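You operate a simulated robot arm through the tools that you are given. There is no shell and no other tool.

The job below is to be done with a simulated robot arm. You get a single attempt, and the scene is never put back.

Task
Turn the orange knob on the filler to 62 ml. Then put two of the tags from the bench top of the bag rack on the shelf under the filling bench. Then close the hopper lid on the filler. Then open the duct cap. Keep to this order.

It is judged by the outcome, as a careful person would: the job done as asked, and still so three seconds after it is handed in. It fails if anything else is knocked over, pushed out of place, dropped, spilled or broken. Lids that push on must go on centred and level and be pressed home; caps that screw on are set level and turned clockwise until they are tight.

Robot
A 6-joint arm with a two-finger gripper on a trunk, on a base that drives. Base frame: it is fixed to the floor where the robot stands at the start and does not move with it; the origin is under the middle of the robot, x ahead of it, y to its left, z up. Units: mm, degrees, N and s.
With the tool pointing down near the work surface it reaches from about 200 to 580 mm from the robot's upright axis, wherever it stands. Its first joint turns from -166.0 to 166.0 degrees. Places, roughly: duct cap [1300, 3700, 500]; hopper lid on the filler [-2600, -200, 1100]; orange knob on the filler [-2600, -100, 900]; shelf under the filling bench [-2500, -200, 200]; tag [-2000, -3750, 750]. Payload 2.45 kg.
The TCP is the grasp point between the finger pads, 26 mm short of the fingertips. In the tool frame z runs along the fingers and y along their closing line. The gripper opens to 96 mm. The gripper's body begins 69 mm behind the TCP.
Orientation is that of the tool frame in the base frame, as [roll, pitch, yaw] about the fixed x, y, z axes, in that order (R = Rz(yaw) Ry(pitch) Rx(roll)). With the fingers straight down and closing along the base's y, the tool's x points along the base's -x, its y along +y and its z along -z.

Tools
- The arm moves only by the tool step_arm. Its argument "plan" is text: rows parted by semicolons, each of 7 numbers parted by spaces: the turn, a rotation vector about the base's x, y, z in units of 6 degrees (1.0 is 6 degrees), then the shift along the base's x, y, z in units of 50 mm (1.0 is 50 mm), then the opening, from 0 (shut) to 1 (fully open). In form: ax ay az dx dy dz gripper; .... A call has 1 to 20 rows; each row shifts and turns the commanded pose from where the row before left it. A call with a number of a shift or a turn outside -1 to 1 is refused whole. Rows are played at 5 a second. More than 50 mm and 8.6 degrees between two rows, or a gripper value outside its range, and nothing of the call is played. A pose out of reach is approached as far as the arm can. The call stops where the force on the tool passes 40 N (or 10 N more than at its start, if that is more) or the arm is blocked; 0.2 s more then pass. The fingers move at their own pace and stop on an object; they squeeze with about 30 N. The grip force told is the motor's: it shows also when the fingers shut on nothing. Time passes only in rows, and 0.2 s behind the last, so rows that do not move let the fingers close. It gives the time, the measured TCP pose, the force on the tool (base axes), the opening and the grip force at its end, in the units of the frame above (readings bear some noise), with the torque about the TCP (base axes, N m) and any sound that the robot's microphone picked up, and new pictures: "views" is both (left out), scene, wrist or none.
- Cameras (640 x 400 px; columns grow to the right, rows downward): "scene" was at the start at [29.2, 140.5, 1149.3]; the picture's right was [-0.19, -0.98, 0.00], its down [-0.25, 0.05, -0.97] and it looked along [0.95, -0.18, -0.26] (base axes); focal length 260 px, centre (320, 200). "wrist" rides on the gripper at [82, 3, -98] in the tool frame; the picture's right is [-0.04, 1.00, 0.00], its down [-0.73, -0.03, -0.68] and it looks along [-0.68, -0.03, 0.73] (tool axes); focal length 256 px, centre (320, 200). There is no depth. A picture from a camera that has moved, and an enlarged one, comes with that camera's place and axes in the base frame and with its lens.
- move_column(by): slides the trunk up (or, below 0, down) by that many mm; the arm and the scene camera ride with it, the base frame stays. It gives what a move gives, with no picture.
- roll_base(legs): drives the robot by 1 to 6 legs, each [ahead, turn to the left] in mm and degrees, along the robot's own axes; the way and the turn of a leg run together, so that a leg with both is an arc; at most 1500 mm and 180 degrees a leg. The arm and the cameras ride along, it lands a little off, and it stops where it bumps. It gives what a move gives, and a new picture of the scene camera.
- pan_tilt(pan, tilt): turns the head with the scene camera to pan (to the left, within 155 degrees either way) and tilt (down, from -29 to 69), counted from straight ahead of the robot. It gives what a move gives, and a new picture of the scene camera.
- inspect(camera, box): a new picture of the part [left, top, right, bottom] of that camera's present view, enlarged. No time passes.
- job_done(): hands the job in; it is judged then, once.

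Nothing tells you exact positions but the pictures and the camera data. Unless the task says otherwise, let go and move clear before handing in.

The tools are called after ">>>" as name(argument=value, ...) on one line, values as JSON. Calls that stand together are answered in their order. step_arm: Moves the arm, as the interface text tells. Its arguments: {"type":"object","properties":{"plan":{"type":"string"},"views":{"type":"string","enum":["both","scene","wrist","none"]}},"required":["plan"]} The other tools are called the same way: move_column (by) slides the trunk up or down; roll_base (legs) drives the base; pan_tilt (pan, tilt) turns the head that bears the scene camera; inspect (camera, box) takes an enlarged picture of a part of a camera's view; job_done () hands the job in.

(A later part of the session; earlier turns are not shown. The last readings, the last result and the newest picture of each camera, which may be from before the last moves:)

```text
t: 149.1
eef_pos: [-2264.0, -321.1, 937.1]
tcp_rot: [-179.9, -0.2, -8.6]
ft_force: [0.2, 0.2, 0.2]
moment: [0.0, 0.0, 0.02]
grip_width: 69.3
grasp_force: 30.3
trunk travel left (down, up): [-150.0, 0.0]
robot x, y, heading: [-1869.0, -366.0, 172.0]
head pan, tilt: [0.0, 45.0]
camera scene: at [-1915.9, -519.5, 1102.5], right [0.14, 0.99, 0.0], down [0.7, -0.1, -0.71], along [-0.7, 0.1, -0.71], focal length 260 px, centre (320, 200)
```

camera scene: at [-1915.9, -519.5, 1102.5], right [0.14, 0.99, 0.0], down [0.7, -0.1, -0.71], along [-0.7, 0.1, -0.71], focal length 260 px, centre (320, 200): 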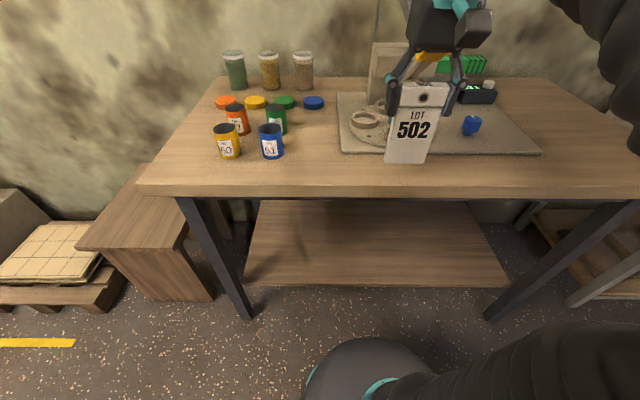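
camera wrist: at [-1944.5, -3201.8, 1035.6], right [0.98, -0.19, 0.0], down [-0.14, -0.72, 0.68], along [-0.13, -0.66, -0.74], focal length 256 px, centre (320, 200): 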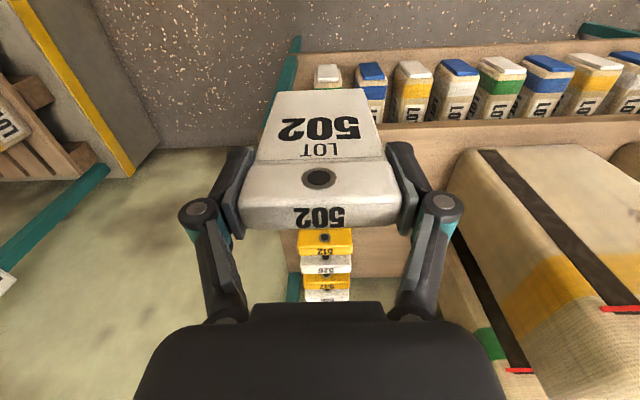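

>>> inspect(camera="scene", box=[220, 190, 540, 340])

```text
2.00 times, centred on (380, 265) of scene
camera zoom: at [-1915.9, -519.5, 1102.5], right [0.14, 0.99, 0.0], down [0.7, -0.1, -0.71], along [-0.7, 0.1, -0.71], focal length 520 px, centre (200, 70)
```

zoom: 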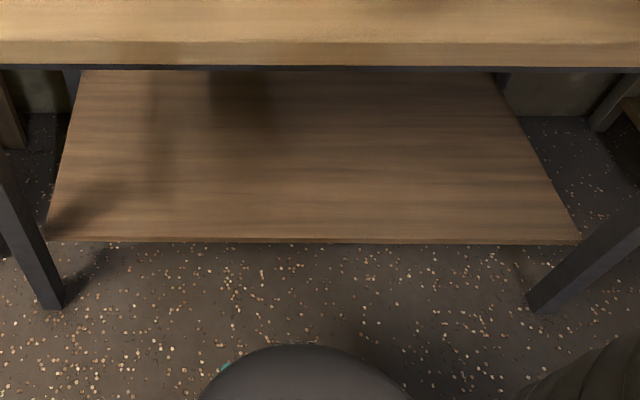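

I'm square to the bench, shelf edge about 493 mm ahead at z≈190. I'll back off 150 mm for room, lower the trunk, and pitch the tool forward so the tag lies flat.

>>> roll_base(legs=[[-150, 0]])

>>> move_column(by=-150)

```text
t: 150.4
eef_pos: [-2113.6, -341.3, 936.2]
tcp_rot: [-179.8, -0.3, -8.6]
ft_force: [0.8, -0.6, -0.7]
moment: [-0.05, -0.03, -0.02]
grip_width: 69.1
grasp_force: 30.0
trunk travel left (down, up): [-150.0, 0.0]
robot x, y, heading: [-1718.9, -385.6, 172.2]
head pan, tilt: [0.0, 45.0]
camera scene: at [-1767.3, -540.6, 1102.5], right [0.14, 0.99, 0.0], down [0.7, -0.1, -0.71], along [-0.7, 0.1, -0.71], focal length 260 px, centre (320, 200)
```

scene: 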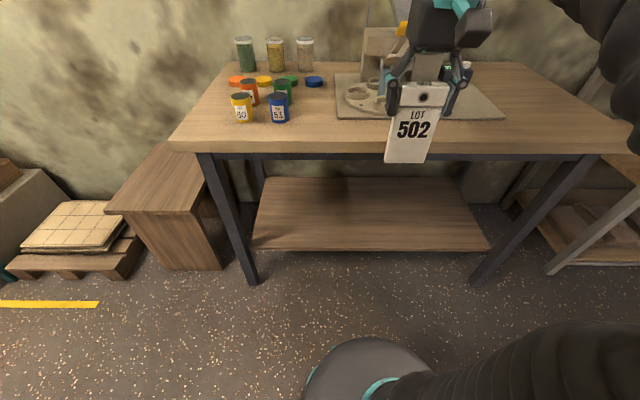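

```text
t: 152.2
eef_pos: [-2115.9, -341.3, 786.8]
tcp_rot: [-179.9, -0.3, -8.6]
ft_force: [0.1, 0.1, -0.5]
moment: [-0.01, 0.04, -0.01]
grip_width: 69.1
grasp_force: 29.8
trunk travel left (down, up): [0.0, 150.0]
robot x, y, heading: [-1723.7, -390.4, 172.1]
head pan, tilt: [0.0, 45.0]
```

>>> step_arm(plan="0.139 0.99 0 0 0 -0.5 0.5; 0.139 0.99 0 0 0 -0.5 0.5; 0.139 0.99 0 0 0 -0.5 0.5; 0.139 0.99 0 0 0 -0.5 0.5; 0.139 0.99 0 0 0 -0.5 0.5; 0.139 0.99 0 0 0 -0.5 0.5; 0.139 0.99 0 0 0 -0.5 0.5; 0.139 0.99 0 0 0 -0.5 0.5; 0.139 0.99 0 0 0 -0.5 0.5; 0.139 0.99 0 0 0 -0.5 0.5", views="both")

```text
t: 154.4
eef_pos: [-2153.2, -337.3, 594.8]
tcp_rot: [179.2, 58.7, -9.4]
ft_force: [0.6, -0.7, 0.2]
moment: [-0.02, -0.06, 0.01]
grip_width: 69.0
grasp_force: 29.6
out of reach, approached as far as the arm can: row 9, 10
trunk travel left (down, up): [0.0, 150.0]
robot x, y, heading: [-1723.5, -389.0, 172.0]
head pan, tilt: [0.0, 45.0]
camera scene: at [-1767.2, -540.6, 952.4], right [0.14, 0.99, 0.0], down [0.7, -0.1, -0.71], along [-0.7, 0.1, -0.71], focal length 260 px, centre (320, 200)
camera wrist: at [-2029.2, -359.6, 576.3], right [-0.17, -0.98, 0.04], down [0.2, 0.01, 0.98], along [-0.96, 0.18, 0.2], focal length 256 px, centre (320, 200)
```

scene: 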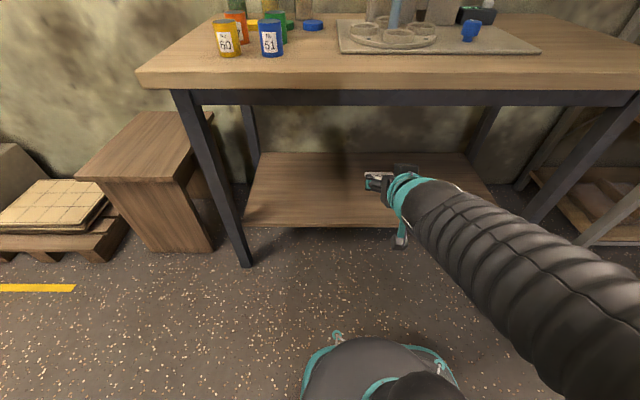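
wrist: 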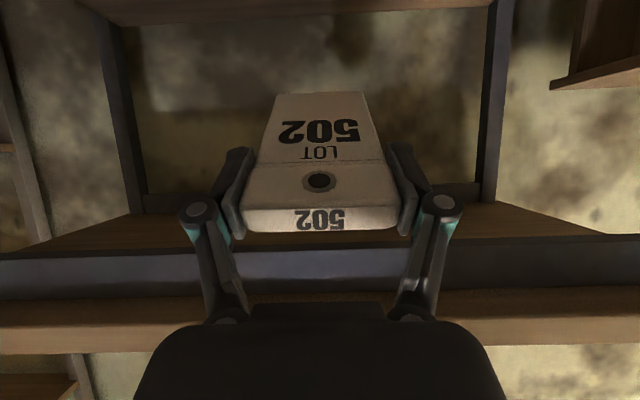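

At this pose the wrist runs out of travel. I'll explore a lower and further pose under the bench opening, where the forearm lies flatter.

>>> step_arm(plan="0 0 0 -0.5 0.07 -0.6 0.5; 0 0 0 -0.5 0.07 -0.6 0.5; 0 0 0 -0.5 0.07 -0.6 0.5; 0 0 0 -0.5 0.07 -0.6 0.5", views="scene")

```text
t: 155.4
eef_pos: [-2242.1, -340.5, 499.6]
tcp_rot: [178.2, 59.7, -10.8]
ft_force: [-0.4, -0.3, -0.3]
moment: [0.07, -0.06, -0.05]
grip_width: 69.2
grasp_force: 30.0
out of reach, approached as far as the arm can: row 1, 2, 3, 4
trunk travel left (down, up): [0.0, 150.0]
robot x, y, heading: [-1721.5, -387.5, 171.7]
head pan, tilt: [0.0, 45.0]
camera scene: at [-1767.0, -540.6, 952.5], right [0.14, 0.99, 0.0], down [0.7, -0.1, -0.71], along [-0.7, 0.1, -0.71], focal length 260 px, centre (320, 200)
```

scene: 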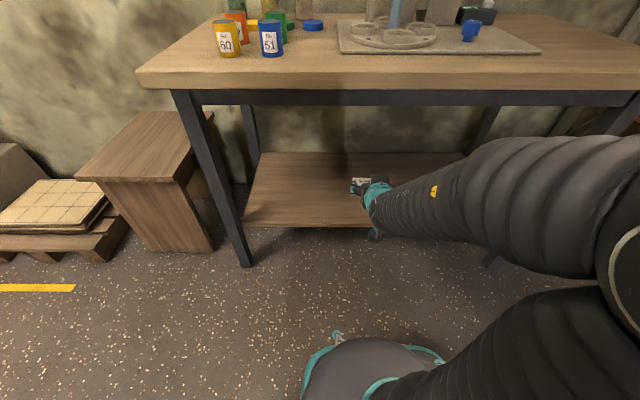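

The wrist can't bend the tool up past the forearm line at low heights, so I'll bring the tag back out, raise it, and test how level the tool gets at bench height with the trunk low.

>>> step_arm(plan="0 0 0 0.6 -0.085 0.1 0.5; 0 0 0 0.6 -0.085 0.2 0.5; 0 0 0 0.6 -0.085 0.4 0.5; 0 0 0 0.5 -0.07 0.6 0.5; 0 0 0 0 0 0.8 0.5; 0 0 0 0 0 0.8 0.5; 0 0 0 0 0 0.8 0.5; 0 0 0 0 0 0.8 0.5; 0 0 0 0 0 0.8 0.5; 0 0 0 0 0 0.6 0.5", views="scene")

```text
t: 157.6
eef_pos: [-2169.9, -356.7, 825.2]
tcp_rot: [178.8, 59.9, -9.3]
ft_force: [-0.2, 1.0, -0.1]
moment: [0.04, 0.0, 0.02]
grip_width: 70.3
grasp_force: 0.4
out of reach, approached as far as the arm can: row 1, 2, 3
trunk travel left (down, up): [0.0, 150.0]
robot x, y, heading: [-1720.2, -387.6, 171.9]
head pan, tilt: [0.0, 45.0]
camera scene: at [-1767.3, -540.6, 952.5], right [0.14, 0.99, 0.0], down [0.7, -0.1, -0.71], along [-0.7, 0.1, -0.71], focal length 260 px, centre (320, 200)
```

scene: 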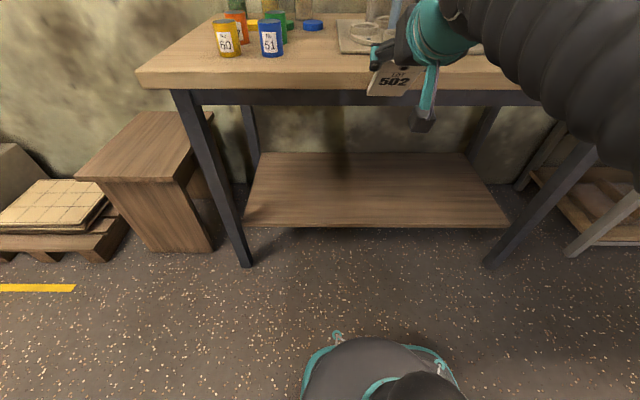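

>>> inspect(camera="wrist", box=[0, 0, 640, 400])

>>> inspect(camera="scene", box=[320, 0, 520, 140])

```text
1.00 times, centred on (320, 200) of wrist (not enlarged: the box is as wide or as high as the picture)
camera zoom: at [-2046.3, -376.5, 804.6], right [-0.16, -0.99, 0.04], down [0.22, 0.01, 0.97], along [-0.96, 0.17, 0.22], focal length 256 px, centre (320, 200)
```

zoom: 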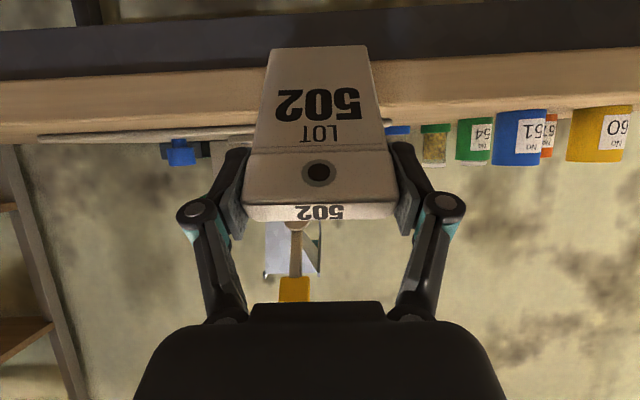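

```text
2.86 times, centred on (420, 70) of scene
camera zoom: at [-1767.3, -540.6, 952.5], right [0.14, 0.99, 0.0], down [0.7, -0.1, -0.71], along [-0.7, 0.1, -0.71], focal length 743 px, centre (34, 571)
```

zoom: 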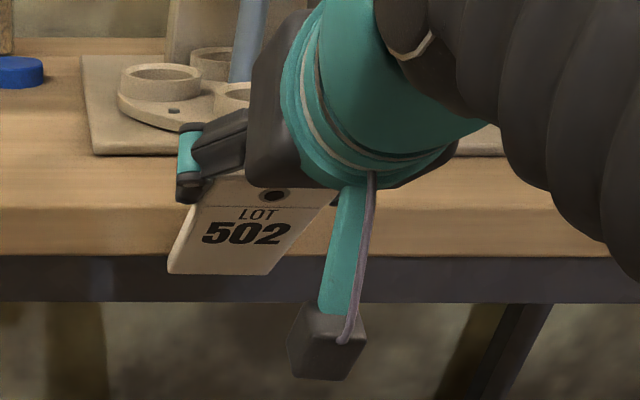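

The tag's tip may be touching the bench edge and the tag has pivoted slightly in the grip. I'll pull straight back gently and check the grip.

>>> step_arm(plan="0 0 0 0.15 -0.02 0 0.3; 0 0 0 0.25 -0.035 0 0.3; 0 0 0 0.3 -0.04 0 0.3; 0 0 0 0 0 0 0.3; 0 0 0 0 0 0 0.3", views="both")

```text
t: 158.8
eef_pos: [-2133.4, -359.2, 823.1]
tcp_rot: [178.9, 59.9, -9.3]
ft_force: [0.9, -0.7, 0.2]
moment: [-0.02, -0.03, 0.01]
grip_width: 28.7
grasp_force: 0.0
trunk travel left (down, up): [0.0, 150.0]
robot x, y, heading: [-1720.6, -390.3, 171.9]
head pan, tilt: [0.0, 45.0]
camera scene: at [-1767.3, -540.6, 952.5], right [0.14, 0.99, 0.0], down [0.7, -0.1, -0.71], along [-0.7, 0.1, -0.71], focal length 260 px, centre (320, 200)
camera wrist: at [-2010.4, -380.3, 803.3], right [-0.17, -0.99, 0.04], down [0.22, 0.01, 0.98], along [-0.96, 0.17, 0.22], focal length 256 px, centre (320, 200)
```

scene: 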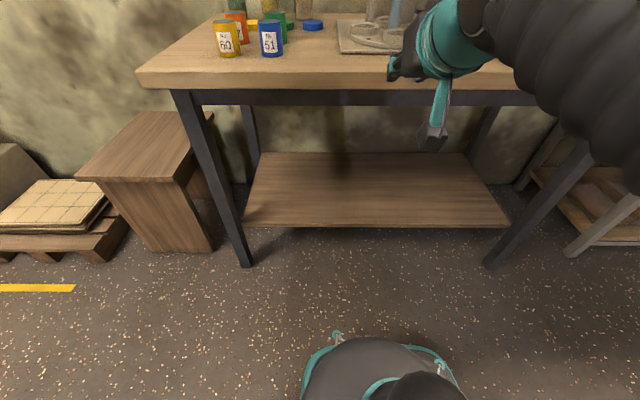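
wrist: 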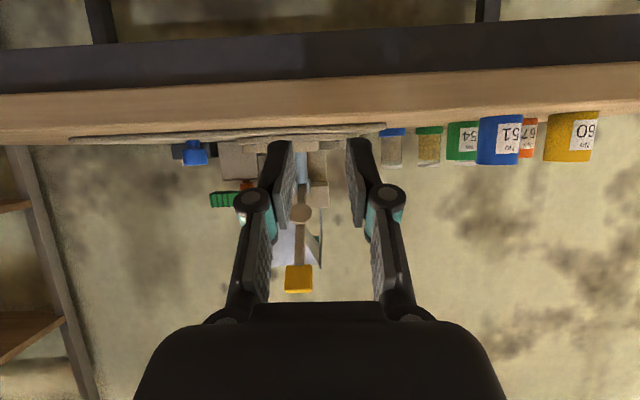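

The tag slipped out. I'll look for where it went.

>>> inspect(camera="scene", box=[230, 80, 560, 290])

>>> pan_tilt(pan=-15, tilt=60)

>>> pan_tilt(pan=20, tilt=40)

```text
1.90 times, centred on (395, 185) of scene
camera zoom: at [-1767.3, -540.6, 952.5], right [0.14, 0.99, 0.0], down [0.7, -0.1, -0.71], along [-0.7, 0.1, -0.71], focal length 496 px, centre (177, 229)
```

zoom: 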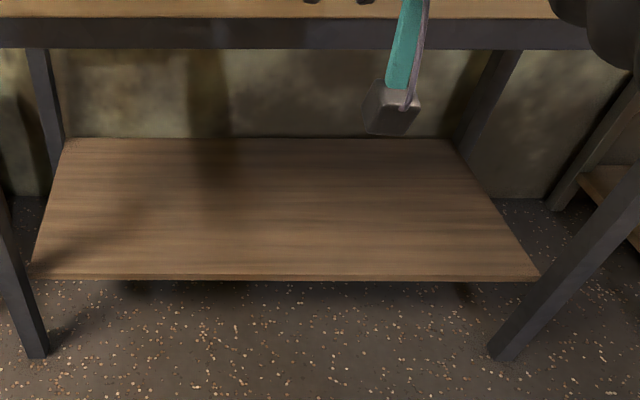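

```text
t: 159.6
eef_pos: [-2134.3, -359.0, 824.8]
tcp_rot: [178.8, 59.8, -9.3]
ft_force: [-0.1, 0.4, 0.5]
moment: [0.01, 0.0, 0.0]
grip_width: 28.7
grasp_force: 0.0
trunk travel left (down, up): [0.0, 150.0]
robot x, y, heading: [-1722.5, -385.6, 172.1]
head pan, tilt: [-15.0, 60.0]
camera scene: at [-1748.1, -525.9, 933.0], right [0.39, 0.92, 0.0], down [0.8, -0.34, -0.5], along [-0.46, 0.2, -0.87], focal length 260 px, centre (320, 200)
```

scene: 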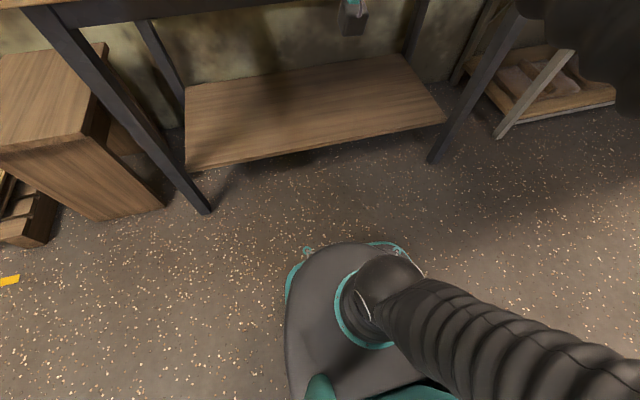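

```text
t: 160.6
eef_pos: [-2135.8, -359.2, 823.1]
tcp_rot: [178.9, 59.8, -9.3]
ft_force: [-0.7, 0.4, 0.9]
moment: [-0.01, -0.01, -0.03]
grip_width: 29.1
grasp_force: 0.1
trunk travel left (down, up): [0.0, 150.0]
robot x, y, heading: [-1722.9, -390.7, 172.0]
head pan, tilt: [20.0, 40.0]
camera scene: at [-1770.0, -569.5, 959.7], right [-0.21, 0.98, 0.0], down [0.63, 0.13, -0.77], along [-0.75, -0.16, -0.64], focal length 260 px, centre (320, 200)
```

scene: 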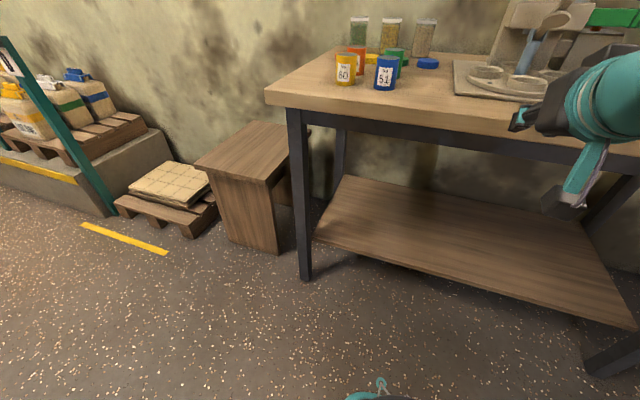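

The tag isn't in view on the floor or shelf; it may have bounced under the shelf. I'll bring the tool vertical and lower the wrist camera to look underneath.

>>> step_arm(plan="-0.139 -0.99 0 0.2 -0.03 -0.6 0.3; -0.139 -0.99 0 0.2 -0.03 -0.6 0.3; -0.139 -0.99 0 0 0 -0.6 0.3; -0.139 -0.99 0 0 0 -0.6 0.3; -0.139 -0.99 0 0 0 -0.8 0.3; -0.139 -0.99 0 0 0 -0.8 0.3; -0.139 -0.99 0 0 0 -0.9 0.3; -0.139 -0.99 0 0 0 -0.9 0.3; -0.139 -0.99 0 0 0 -0.9 0.3; -0.139 -0.99 0 0 0 -0.9 0.3; 0 0 0 0 0 -0.9 0.3; 0 0 0 0 0 -0.9 0.3; 0 0 0 0 0 -0.9 0.3", views="both")

```text
t: 163.4
eef_pos: [-2112.8, -363.2, 309.4]
tcp_rot: [-179.9, -0.1, -8.6]
ft_force: [0.5, -0.8, 0.7]
moment: [0.02, 0.03, 0.0]
grip_width: 28.8
grasp_force: 0.1
trunk travel left (down, up): [0.0, 150.0]
robot x, y, heading: [-1721.8, -389.8, 172.2]
head pan, tilt: [20.0, 40.0]
camera scene: at [-1769.9, -569.6, 959.8], right [-0.21, 0.98, 0.0], down [0.63, 0.13, -0.77], along [-0.75, -0.16, -0.64], focal length 260 px, centre (320, 200)
camera wrist: at [-2033.6, -377.9, 408.3], right [-0.19, -0.98, 0.0], down [-0.72, 0.14, 0.68], along [-0.66, 0.13, -0.74], focal length 256 px, centre (320, 200)
```

scene: 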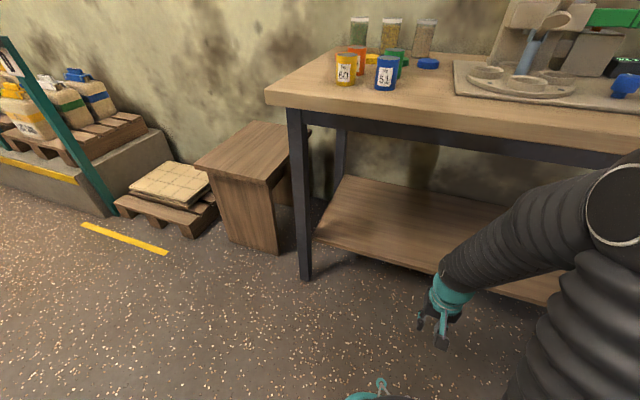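
wrist: 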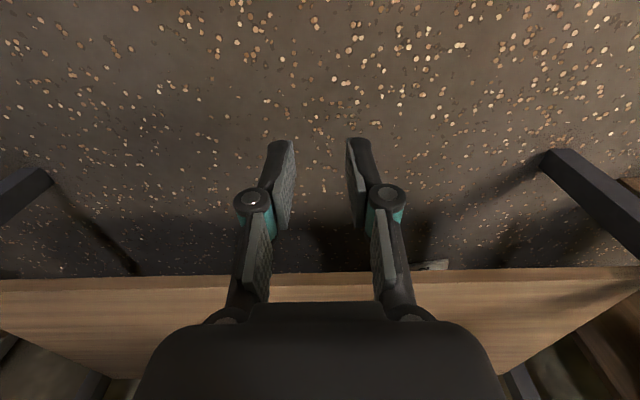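

>>> inspect(camera="wrist", box=[360, 210, 520, 310])

>>> step_arm(plan="0 0 0 0 0 -0.8 0; 0 0 0 0 0 -0.8 0; 0 0 0 0 0 -0.4 0; 0 0 0 0 0 0 0", views="wrist")

```text
4.00 times, centred on (440, 260) of wrist
camera zoom: at [-2033.6, -377.9, 408.3], right [-0.19, -0.98, 0.0], down [-0.72, 0.14, 0.68], along [-0.66, 0.13, -0.74], focal length 1024 px, centre (-160, -40)
```

zoom: 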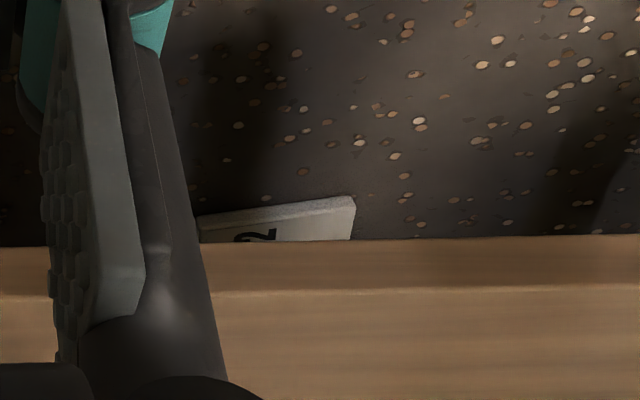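

```text
t: 164.4
eef_pos: [-2114.2, -364.4, 209.6]
tcp_rot: [-179.9, -0.1, -8.6]
ft_force: [0.6, 0.7, 0.1]
moment: [0.01, 0.0, 0.05]
grip_width: 0.0
grasp_force: 28.2
trunk travel left (down, up): [0.0, 150.0]
robot x, y, heading: [-1720.6, -389.2, 171.8]
head pan, tilt: [20.0, 40.0]
camera wrist: at [-2033.8, -378.1, 307.9], right [-0.19, -0.98, 0.0], down [-0.72, 0.14, 0.68], along [-0.66, 0.13, -0.74], focal length 256 px, centre (320, 200)
```

wrist: 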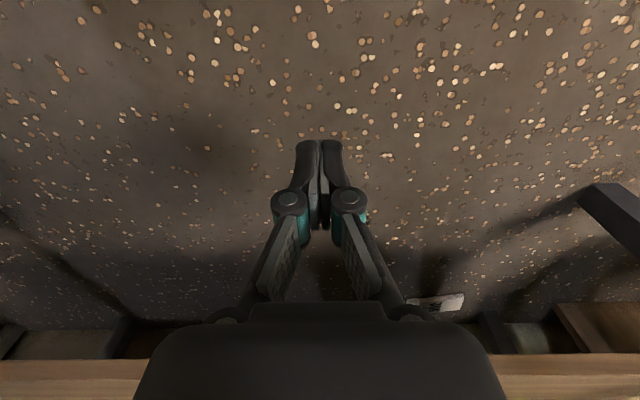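

The tag is on the floor under the shelf. I'll zoom to locate it precisely.

>>> inspect(camera="wrist", box=[390, 260, 510, 335])

```text
5.33 times, centred on (450, 298) of wrist
camera zoom: at [-2033.8, -378.1, 307.9], right [-0.19, -0.98, 0.0], down [-0.72, 0.14, 0.68], along [-0.66, 0.13, -0.74], focal length 1365 px, centre (-373, -320)
```

zoom: 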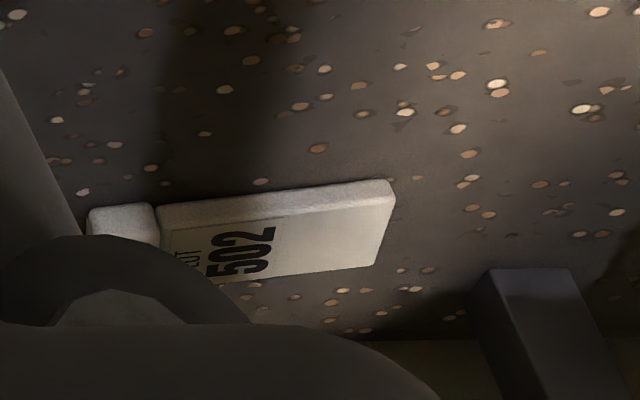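

The dropped tag slid about 270 mm in under the shelf, where the arm cannot get it: the shelf underside is only ~170 mm high. I'll keep to a safer method with the tool vertical for placing, and rehearse now whether the arm reaches over the shelf that way.

>>> step_arm(plan="0 0 0 0 0 0.8 0; 0 0 0 0 0 0.8 0; 0 0 0 0 0 0.8 0", views="none")

>>> pan_tilt(pan=0, tilt=50)

>>> roll_base(legs=[[125, 0]])

```text
t: 165.2
eef_pos: [-2114.4, -362.3, 329.9]
tcp_rot: [-180.0, -0.3, -8.6]
ft_force: [-0.2, 0.1, -0.1]
moment: [0.0, -0.03, -0.04]
grip_width: 0.0
grasp_force: 28.8
trunk travel left (down, up): [0.0, 150.0]
robot x, y, heading: [-1723.4, -385.9, 172.0]
head pan, tilt: [20.0, 40.0]
```

```text
t: 166.0
eef_pos: [-2114.0, -361.2, 328.1]
tcp_rot: [-179.8, -0.2, -8.6]
ft_force: [0.2, -0.3, -0.2]
moment: [-0.02, 0.01, -0.02]
grip_width: 0.1
grasp_force: 28.5
trunk travel left (down, up): [0.0, 150.0]
robot x, y, heading: [-1724.5, -390.0, 171.7]
head pan, tilt: [0.0, 50.0]
camera scene: at [-1763.1, -541.2, 945.6], right [0.14, 0.99, 0.0], down [0.76, -0.11, -0.64], along [-0.64, 0.09, -0.77], focal length 260 px, centre (320, 200)
```

scene: 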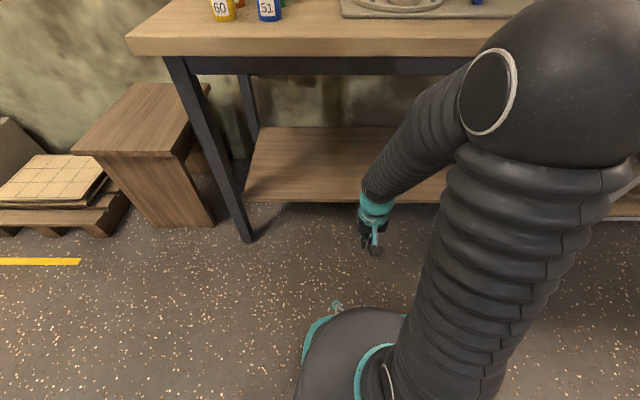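

```text
t: 167.2
eef_pos: [-2238.8, -346.5, 328.6]
tcp_rot: [-179.9, -0.3, -8.8]
ft_force: [1.1, -0.2, 0.3]
moment: [-0.03, 0.03, -0.03]
grip_width: 0.0
grasp_force: 28.4
trunk travel left (down, up): [0.0, 150.0]
robot x, y, heading: [-1845.6, -370.8, 171.9]
head pan, tilt: [0.0, 50.0]
camera scene: at [-1887.1, -523.5, 945.5], right [0.14, 0.99, 0.0], down [0.76, -0.11, -0.64], along [-0.64, 0.09, -0.77], focal length 260 px, centre (320, 200)
```

scene: 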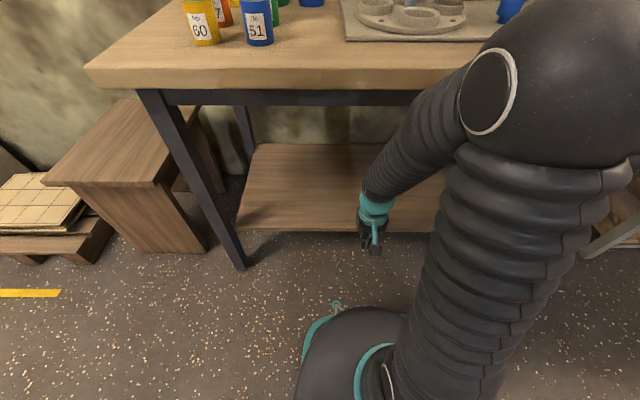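

>>> step_arm(plan="0 0 0 -0.5 0.07 -0.1 0; 0 0 0 -0.5 0.07 -0.1 0; 0 0 0 -0.5 0.07 -0.1 0; 0 0 0 -0.5 0.07 -0.1 0; 0 0 0 -0.5 0.07 0 0", views="scene")

```text
t: 168.4
eef_pos: [-2349.8, -329.4, 311.7]
tcp_rot: [-180.0, -0.3, -8.6]
ft_force: [-0.1, 0.7, -0.1]
moment: [0.02, -0.04, -0.02]
grip_width: 0.0
grasp_force: 28.7
trunk travel left (down, up): [0.0, 150.0]
robot x, y, heading: [-1844.1, -371.7, 172.0]
head pan, tilt: [0.0, 50.0]
camera scene: at [-1870.6, -525.8, 944.5], right [0.14, 0.99, 0.0], down [0.75, -0.11, -0.65], along [-0.65, 0.09, -0.76], focal length 260 px, centre (320, 200)
```

scene: 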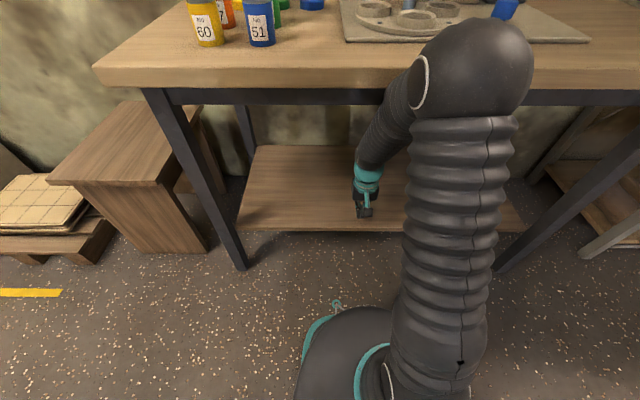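

The camera shifted slightly, which suggests the elbow may be touching the bench edge. I'll retract at once and check.

>>> step_arm(plan="0 0 0 0.5 -0.07 0 0; 0 0 0 0.5 -0.07 0 0; 0 0 0 0.5 -0.07 0 0; 0 0 0 0.5 -0.07 0 0; 0 0 0 0 0 0 0", views="scene")

```text
t: 169.7
eef_pos: [-2263.3, -341.3, 308.5]
tcp_rot: [-179.9, -0.1, -8.7]
ft_force: [0.3, -0.6, 0.0]
moment: [0.01, -0.02, -0.05]
grip_width: 0.1
grasp_force: 27.9
trunk travel left (down, up): [0.0, 150.0]
robot x, y, heading: [-1843.9, -370.8, 171.9]
head pan, tilt: [0.0, 50.0]
camera scene: at [-1887.0, -523.5, 945.6], right [0.14, 0.99, 0.0], down [0.76, -0.11, -0.64], along [-0.64, 0.09, -0.77], focal length 260 px, centre (320, 200)
```

scene: 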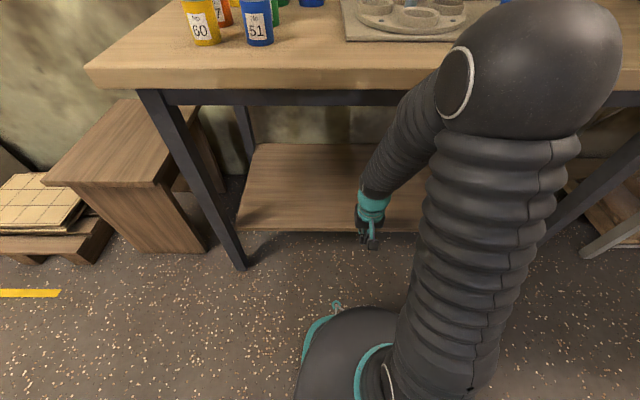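

The bench hasn't moved and the camera is back to its place. The forearm needs a flatter, longer reach, so I'll stand further back and rehearse with the arm more extended.

>>> roll_base(legs=[[-85, 0]])

>>> step_arm(plan="0 0 0 -0.6 0.084 0 0; 0 0 0 -0.6 0.084 0 0; 0 0 0 -0.6 0.084 0 0; 0 0 0 -0.6 0.084 0 0", views="scene")

```text
t: 170.7
eef_pos: [-2177.4, -353.7, 308.7]
tcp_rot: [-179.9, -0.2, -8.6]
ft_force: [-0.7, 0.0, -0.1]
moment: [0.0, -0.02, 0.02]
grip_width: 0.0
grasp_force: 28.8
trunk travel left (down, up): [0.0, 150.0]
robot x, y, heading: [-1761.5, -379.6, 171.9]
head pan, tilt: [0.0, 50.0]
camera scene: at [-1802.5, -535.5, 945.5], right [0.14, 0.99, 0.0], down [0.76, -0.11, -0.64], along [-0.64, 0.09, -0.77], focal length 260 px, centre (320, 200)
```

scene: 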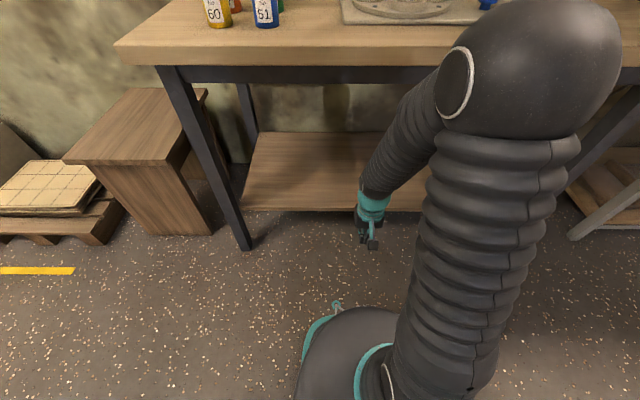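

```text
t: 171.7
eef_pos: [-2299.2, -336.7, 307.9]
tcp_rot: [-179.9, -0.2, -8.6]
ft_force: [0.6, 0.2, -1.0]
moment: [0.06, -0.02, 0.0]
grip_width: 0.0
grasp_force: 28.6
trunk travel left (down, up): [0.0, 150.0]
robot x, y, heading: [-1761.0, -379.4, 172.1]
head pan, tilt: [0.0, 50.0]
camera scene: at [-1802.5, -535.5, 945.6], right [0.14, 0.99, 0.0], down [0.76, -0.11, -0.64], along [-0.64, 0.09, -0.77], focal length 260 px, centre (320, 200)
```

scene: 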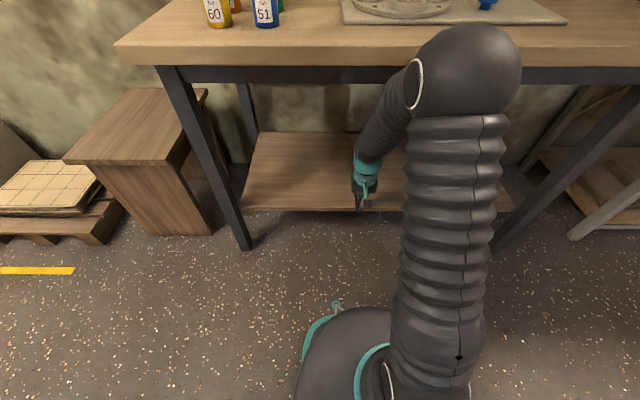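

>>> step_arm(plan="0 0 0 -0.5 0.07 0 0; 0 0 0 -0.5 0.07 0 0; 0 0 0 -0.5 0.07 0 0", views="scene")

```text
t: 172.5
eef_pos: [-2374.6, -325.9, 309.3]
tcp_rot: [-179.9, -0.2, -8.6]
ft_force: [-0.5, 0.2, 0.7]
moment: [0.0, -0.04, 0.01]
grip_width: 0.0
grasp_force: 28.2
trunk travel left (down, up): [0.0, 150.0]
robot x, y, heading: [-1759.7, -386.1, 171.7]
head pan, tilt: [0.0, 50.0]
camera scene: at [-1802.5, -535.5, 945.6], right [0.14, 0.99, 0.0], down [0.76, -0.11, -0.64], along [-0.64, 0.09, -0.77], focal length 260 px, centre (320, 200)
```

scene: 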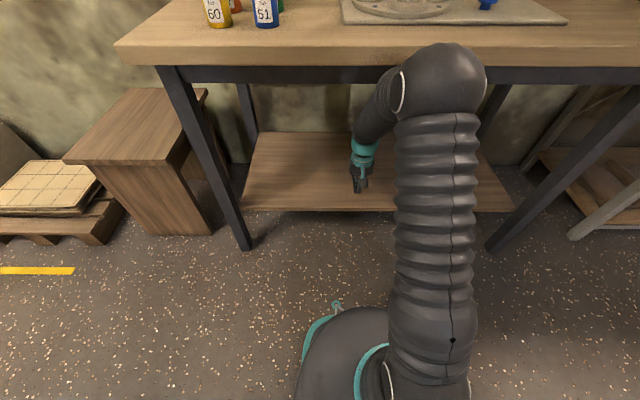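

The longer reach works without contact (TCP over the shelf, 13 mm past its edge and more to spare). I'll retract, raise up and go back to the rack for the next tag.

>>> step_arm(plan="0 0 0 0.8 -0.11 0 0; 0 0 0 0.8 -0.11 0 0; 0 0 0 0.8 -0.11 0 0; 0 0 0 0.8 -0.11 0 0; 0 0 0 0.8 -0.11 0 0.5; 0 0 0 0.5 -0.07 0.6 0.5; 0 0 0 0 0 0.9 0.5; 0 0 0 0 0 0.9 0.5; 0 0 0 0 0 0.9 0.5; 0 0 0 0 0 0.9 0.5; 0 0 0 0 0 0.9 0.5; 0 0 0 0 0 0.9 0.5; 0 0 0 0 0 0.9 0.5; 0 0 0 0 0 0.9 0.5; 0 0 0 0 0 0.9 0.5", views="none")

>>> move_column(by=150)

```text
t: 175.7
eef_pos: [-2146.7, -357.5, 743.0]
tcp_rot: [-179.8, -0.2, -8.7]
ft_force: [-0.7, 0.8, 0.4]
moment: [0.03, -0.02, -0.03]
grip_width: 47.8
grasp_force: 0.1
trunk travel left (down, up): [0.0, 150.0]
robot x, y, heading: [-1763.0, -382.3, 172.0]
head pan, tilt: [0.0, 50.0]
```

```text
t: 177.5
eef_pos: [-2146.3, -357.9, 893.0]
tcp_rot: [-179.9, -0.1, -8.6]
ft_force: [-0.5, 0.3, -0.6]
moment: [0.05, -0.01, 0.01]
grip_width: 48.2
grasp_force: 0.1
trunk travel left (down, up): [-150.0, 0.0]
robot x, y, heading: [-1763.7, -382.8, 171.8]
head pan, tilt: [0.0, 50.0]
```

>>> roll_base(legs=[[0, 81.5], [870, 0], [0, 17.5], [1240, 0]])

```text
t: 192.4
eef_pos: [-1958.4, -2845.1, 893.4]
tcp_rot: [-180.0, -0.1, 90.0]
ft_force: [0.3, 0.1, 0.6]
moment: [0.0, 0.02, -0.01]
grip_width: 48.0
grasp_force: 0.1
trunk travel left (down, up): [-150.0, 0.0]
robot x, y, heading: [-1991.4, -2458.9, -89.1]
head pan, tilt: [0.0, 50.0]
camera scene: at [-1837.5, -2473.9, 1095.5], right [-1.0, -0.01, 0.0], down [-0.01, 0.77, -0.64], along [0.01, -0.64, -0.77], focal length 260 px, centre (320, 200)
```

scene: 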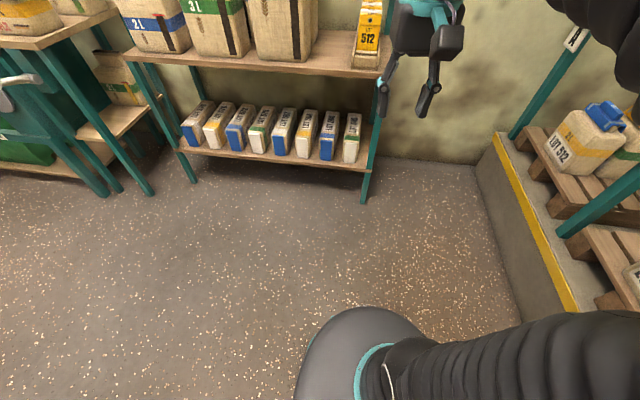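

>>> roll_base(legs=[[0, 10], [425, 0], [0, -18.8]])

>>> pan_tilt(pan=-10, tilt=35)

```text
t: 196.7
eef_pos: [-1941.4, -3258.4, 892.1]
tcp_rot: [-179.8, -0.1, 81.2]
ft_force: [0.0, 0.7, 0.7]
moment: [0.0, 0.03, 0.01]
grip_width: 47.9
grasp_force: 0.1
trunk travel left (down, up): [-150.0, 0.0]
robot x, y, heading: [-1915.8, -2873.3, -98.2]
head pan, tilt: [0.0, 50.0]
camera scene: at [-1765.1, -2910.3, 1095.5], right [-0.99, 0.14, 0.0], down [0.11, 0.76, -0.64], along [-0.09, -0.64, -0.77], focal length 260 px, centre (320, 200)
```

scene: 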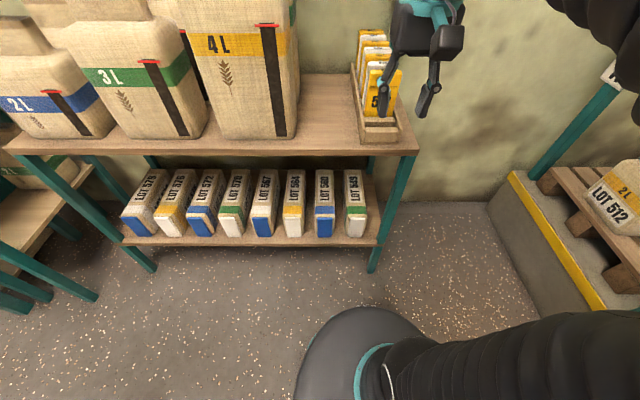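

```text
t: 197.5
eef_pos: [-1941.8, -3257.6, 892.0]
tcp_rot: [-179.9, 0.0, 81.2]
ft_force: [0.7, -0.8, 0.6]
moment: [0.02, 0.0, 0.01]
grip_width: 48.1
grasp_force: 0.1
trunk travel left (down, up): [-150.0, 0.0]
robot x, y, heading: [-1914.1, -2870.5, -97.8]
head pan, tilt: [-10.0, 35.0]
camera scene: at [-1781.5, -2917.7, 1117.2], right [-0.95, 0.31, 0.0], down [0.18, 0.55, -0.82], along [-0.26, -0.78, -0.57], focal length 260 px, centre (320, 200)
```

scene: 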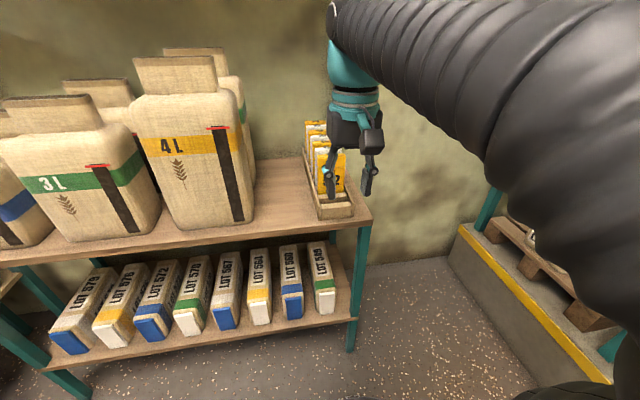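

I'm back at the rack; tag 512 is now the front one. I'll move closer with the gripper open and locate it.

>>> step_arm(plan="0 0 0.03 -0.3 -0.3 0.3 1; 0 0 0.03 -0.3 -0.6 0.26 1; 0 0 0 -0.3 -0.7 0 1; 0 0 0 0 -0.7 0 1; 0 0 0 0 0 0 1", views="wrist")

>>> inspect(camera="wrist", box=[200, 30, 440, 180])

```text
t: 198.7
eef_pos: [-1987.6, -3373.3, 921.0]
tcp_rot: [-179.9, -0.2, 81.6]
ft_force: [-0.1, 0.6, 0.8]
moment: [0.03, -0.02, 0.01]
grip_width: 95.9
grasp_force: 0.0
trunk travel left (down, up): [-150.0, 0.0]
robot x, y, heading: [-1914.4, -2872.9, -98.3]
head pan, tilt: [-10.0, 35.0]
camera wrist: at [-1972.4, -3292.1, 1019.4], right [0.98, -0.19, 0.0], down [-0.14, -0.72, 0.68], along [-0.13, -0.67, -0.74], focal length 256 px, centre (320, 200)
```

wrist: 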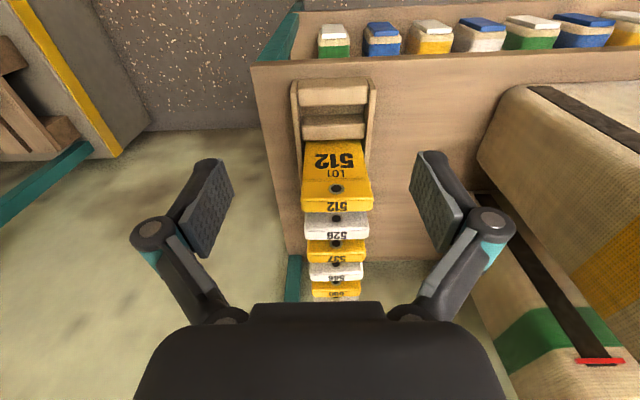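

```text
2.67 times, centred on (320, 105) of wrist
camera zoom: at [-1972.4, -3292.1, 1019.4], right [0.98, -0.19, 0.0], down [-0.14, -0.72, 0.68], along [-0.13, -0.67, -0.74], focal length 683 px, centre (320, 453)
```

zoom: 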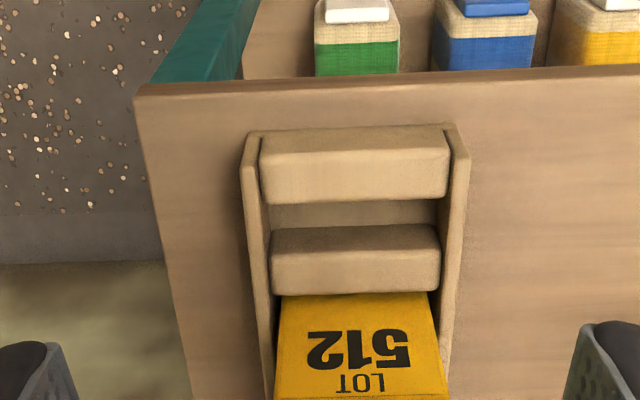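

>>> inspect(camera="wrist", box=[260, 140, 420, 240])

```text
4.00 times, centred on (340, 190) of wrist
camera zoom: at [-1972.4, -3292.1, 1019.4], right [0.98, -0.19, 0.0], down [-0.14, -0.72, 0.68], along [-0.13, -0.67, -0.74], focal length 1024 px, centre (240, 240)
```

zoom: 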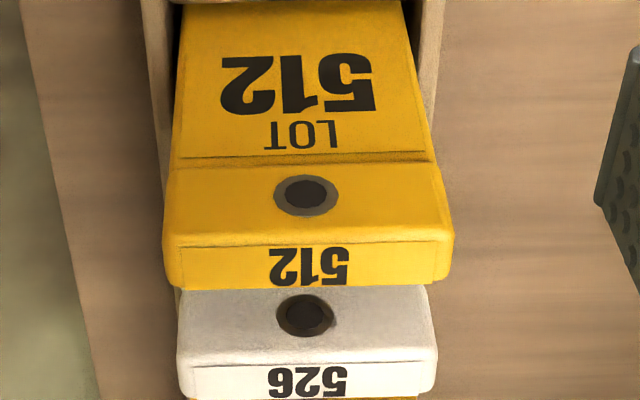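

Tag 512 is centred at (-1989, -3464). Moving over it and down.

>>> step_arm(plan="0 0 0 -0.01 -0.6 0 1; 0 0 0 -0.01 -0.6 0 1; 0 0 0 -0.01 -0.6 0 1; 0 0 0 0 0 -0.5 1; 0 0 0 0 0 -0.5 1; 0 0 0 0 0 -0.5 1; 0 0 0 0 0 -0.4 1; 0 0 0 0 0 -0.2 1; 0 0 0 0 0 0 1", views="both")

```text
t: 200.7
eef_pos: [-1987.5, -3461.4, 816.3]
tcp_rot: [-179.9, -0.1, 81.6]
ft_force: [-0.4, 1.2, -0.1]
moment: [0.0, -0.01, -0.02]
grip_width: 95.8
grasp_force: 0.1
trunk travel left (down, up): [-150.0, 0.0]
robot x, y, heading: [-1913.3, -2869.6, -98.1]
head pan, tilt: [-10.0, 35.0]
camera scene: at [-1781.6, -2917.8, 1117.3], right [-0.95, 0.31, 0.0], down [0.18, 0.54, -0.82], along [-0.26, -0.78, -0.57], focal length 260 px, centre (320, 200)
camera wrist: at [-1972.6, -3381.7, 914.5], right [0.98, -0.19, 0.0], down [-0.14, -0.72, 0.68], along [-0.13, -0.67, -0.74], focal length 256 px, centre (320, 200)
```

scene: 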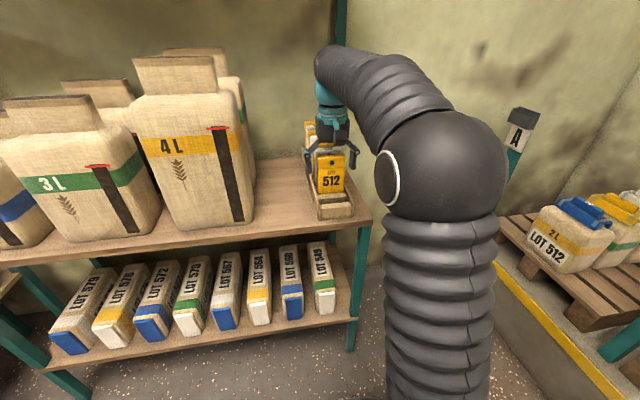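
wrist: 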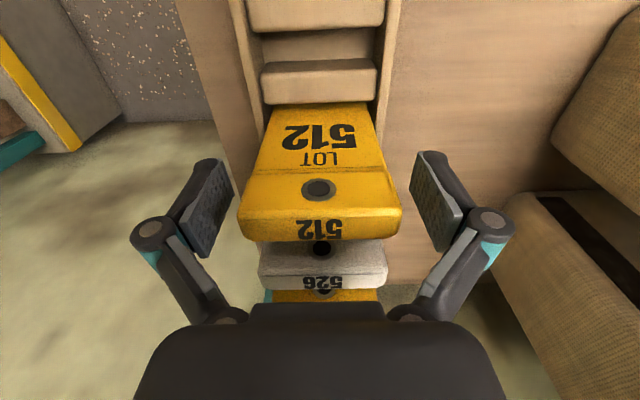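

>>> step_arm(plan="0 0 0 0 0 0 0.4; 0 0 0 0 0 0 0.4; 0 0 0 0 0 0 0.4; 0 0 0 0 0 0.2 0.4; 0 0 0 0 0 0.4 0.4; 0 0 0 0 0 0.5 0.4; 0 0 0 0 0 0.6 0.4; 0 0 0 0 0 0.3 0.4; 0 0 0 0.09 0.6 0 0.4; 0 0 0 0.09 0.6 0 0.4; 0 0 0 0.09 0.6 0 0.4; 0 0 0 0.09 0.6 0 0.4; 0 0 0 0.09 0.6 0 0.4; 0 0 0 0.09 0.6 0.4 0.4", views="both")

```text
t: 203.7
eef_pos: [-1960.8, -3282.2, 936.5]
tcp_rot: [-179.9, -0.2, 81.6]
ft_force: [0.6, -0.4, -0.8]
moment: [0.05, -0.01, 0.01]
grip_width: 69.3
grasp_force: 29.9
trunk travel left (down, up): [-150.0, 0.0]
robot x, y, heading: [-1919.1, -2870.5, -98.1]
head pan, tilt: [-10.0, 35.0]
camera scene: at [-1781.6, -2918.1, 1117.2], right [-0.95, 0.31, 0.0], down [0.18, 0.55, -0.82], along [-0.26, -0.78, -0.57], focal length 260 px, centre (320, 200)
camera wrist: at [-1946.5, -3202.7, 1035.0], right [0.98, -0.19, 0.0], down [-0.14, -0.72, 0.68], along [-0.13, -0.66, -0.74], focal length 256 px, centre (320, 200)
```

scene: 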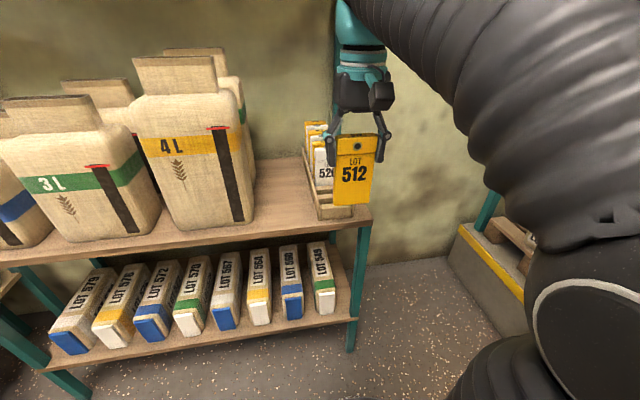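
wrist: 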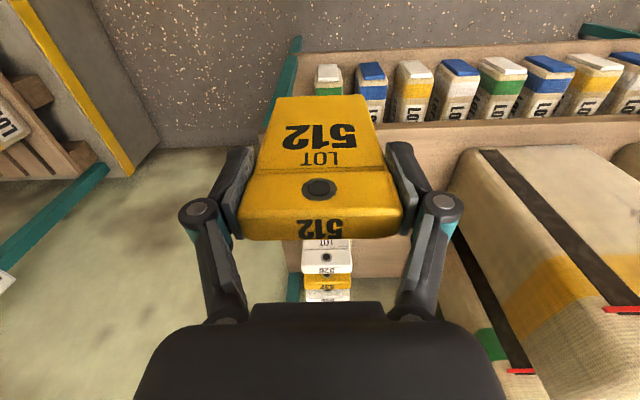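

Tag 512 is held firmly. Driving back to the bench by the same route.

>>> roll_base(legs=[[0, 13], [-435, 0], [0, -178]])

>>> roll_base(legs=[[1135, 0], [0, -23.5], [985, 0], [0, 100]])

```text
t: 214.4
eef_pos: [-2018.7, -2032.2, 936.5]
tcp_rot: [-179.9, -0.1, -82.7]
ft_force: [0.8, -0.2, 0.8]
moment: [-0.04, 0.0, 0.02]
grip_width: 69.2
grasp_force: 30.8
trunk travel left (down, up): [-150.0, 0.0]
robot x, y, heading: [-1952.4, -2440.7, 97.6]
head pan, tilt: [-10.0, 35.0]
camera scene: at [-2097.9, -2432.2, 1117.3], right [1.0, -0.04, 0.0], down [-0.02, -0.57, -0.82], along [0.04, 0.82, -0.57], focal length 260 px, centre (320, 200)
```

scene: 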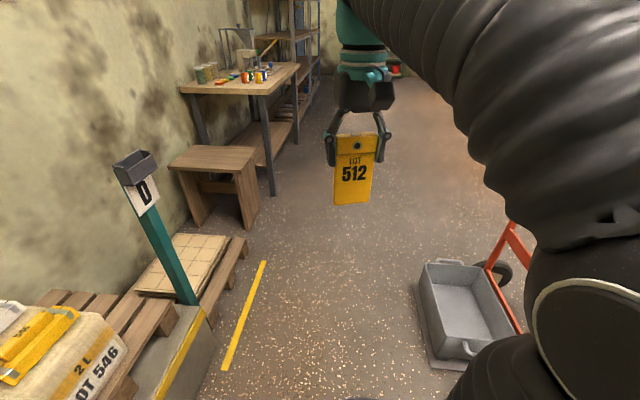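

```text
t: 230.3
eef_pos: [-2241.1, -339.6, 935.5]
tcp_rot: [-179.8, -0.1, -6.2]
ft_force: [0.4, -0.1, 0.8]
moment: [-0.01, -0.01, -0.02]
grip_width: 68.9
grasp_force: 30.2
trunk travel left (down, up): [-150.0, 0.0]
robot x, y, heading: [-1824.5, -369.2, 174.0]
head pan, tilt: [-10.0, 35.0]
camera scene: at [-1871.3, -508.2, 1117.3], right [0.28, 0.96, 0.0], down [0.55, -0.16, -0.82], along [-0.79, 0.23, -0.57], focal length 260 px, centre (320, 200)
```

scene: 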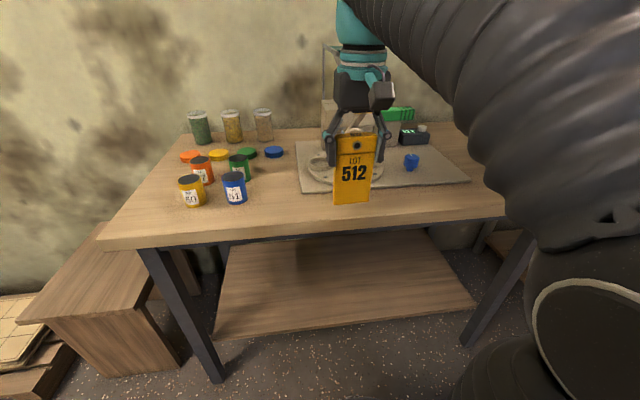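

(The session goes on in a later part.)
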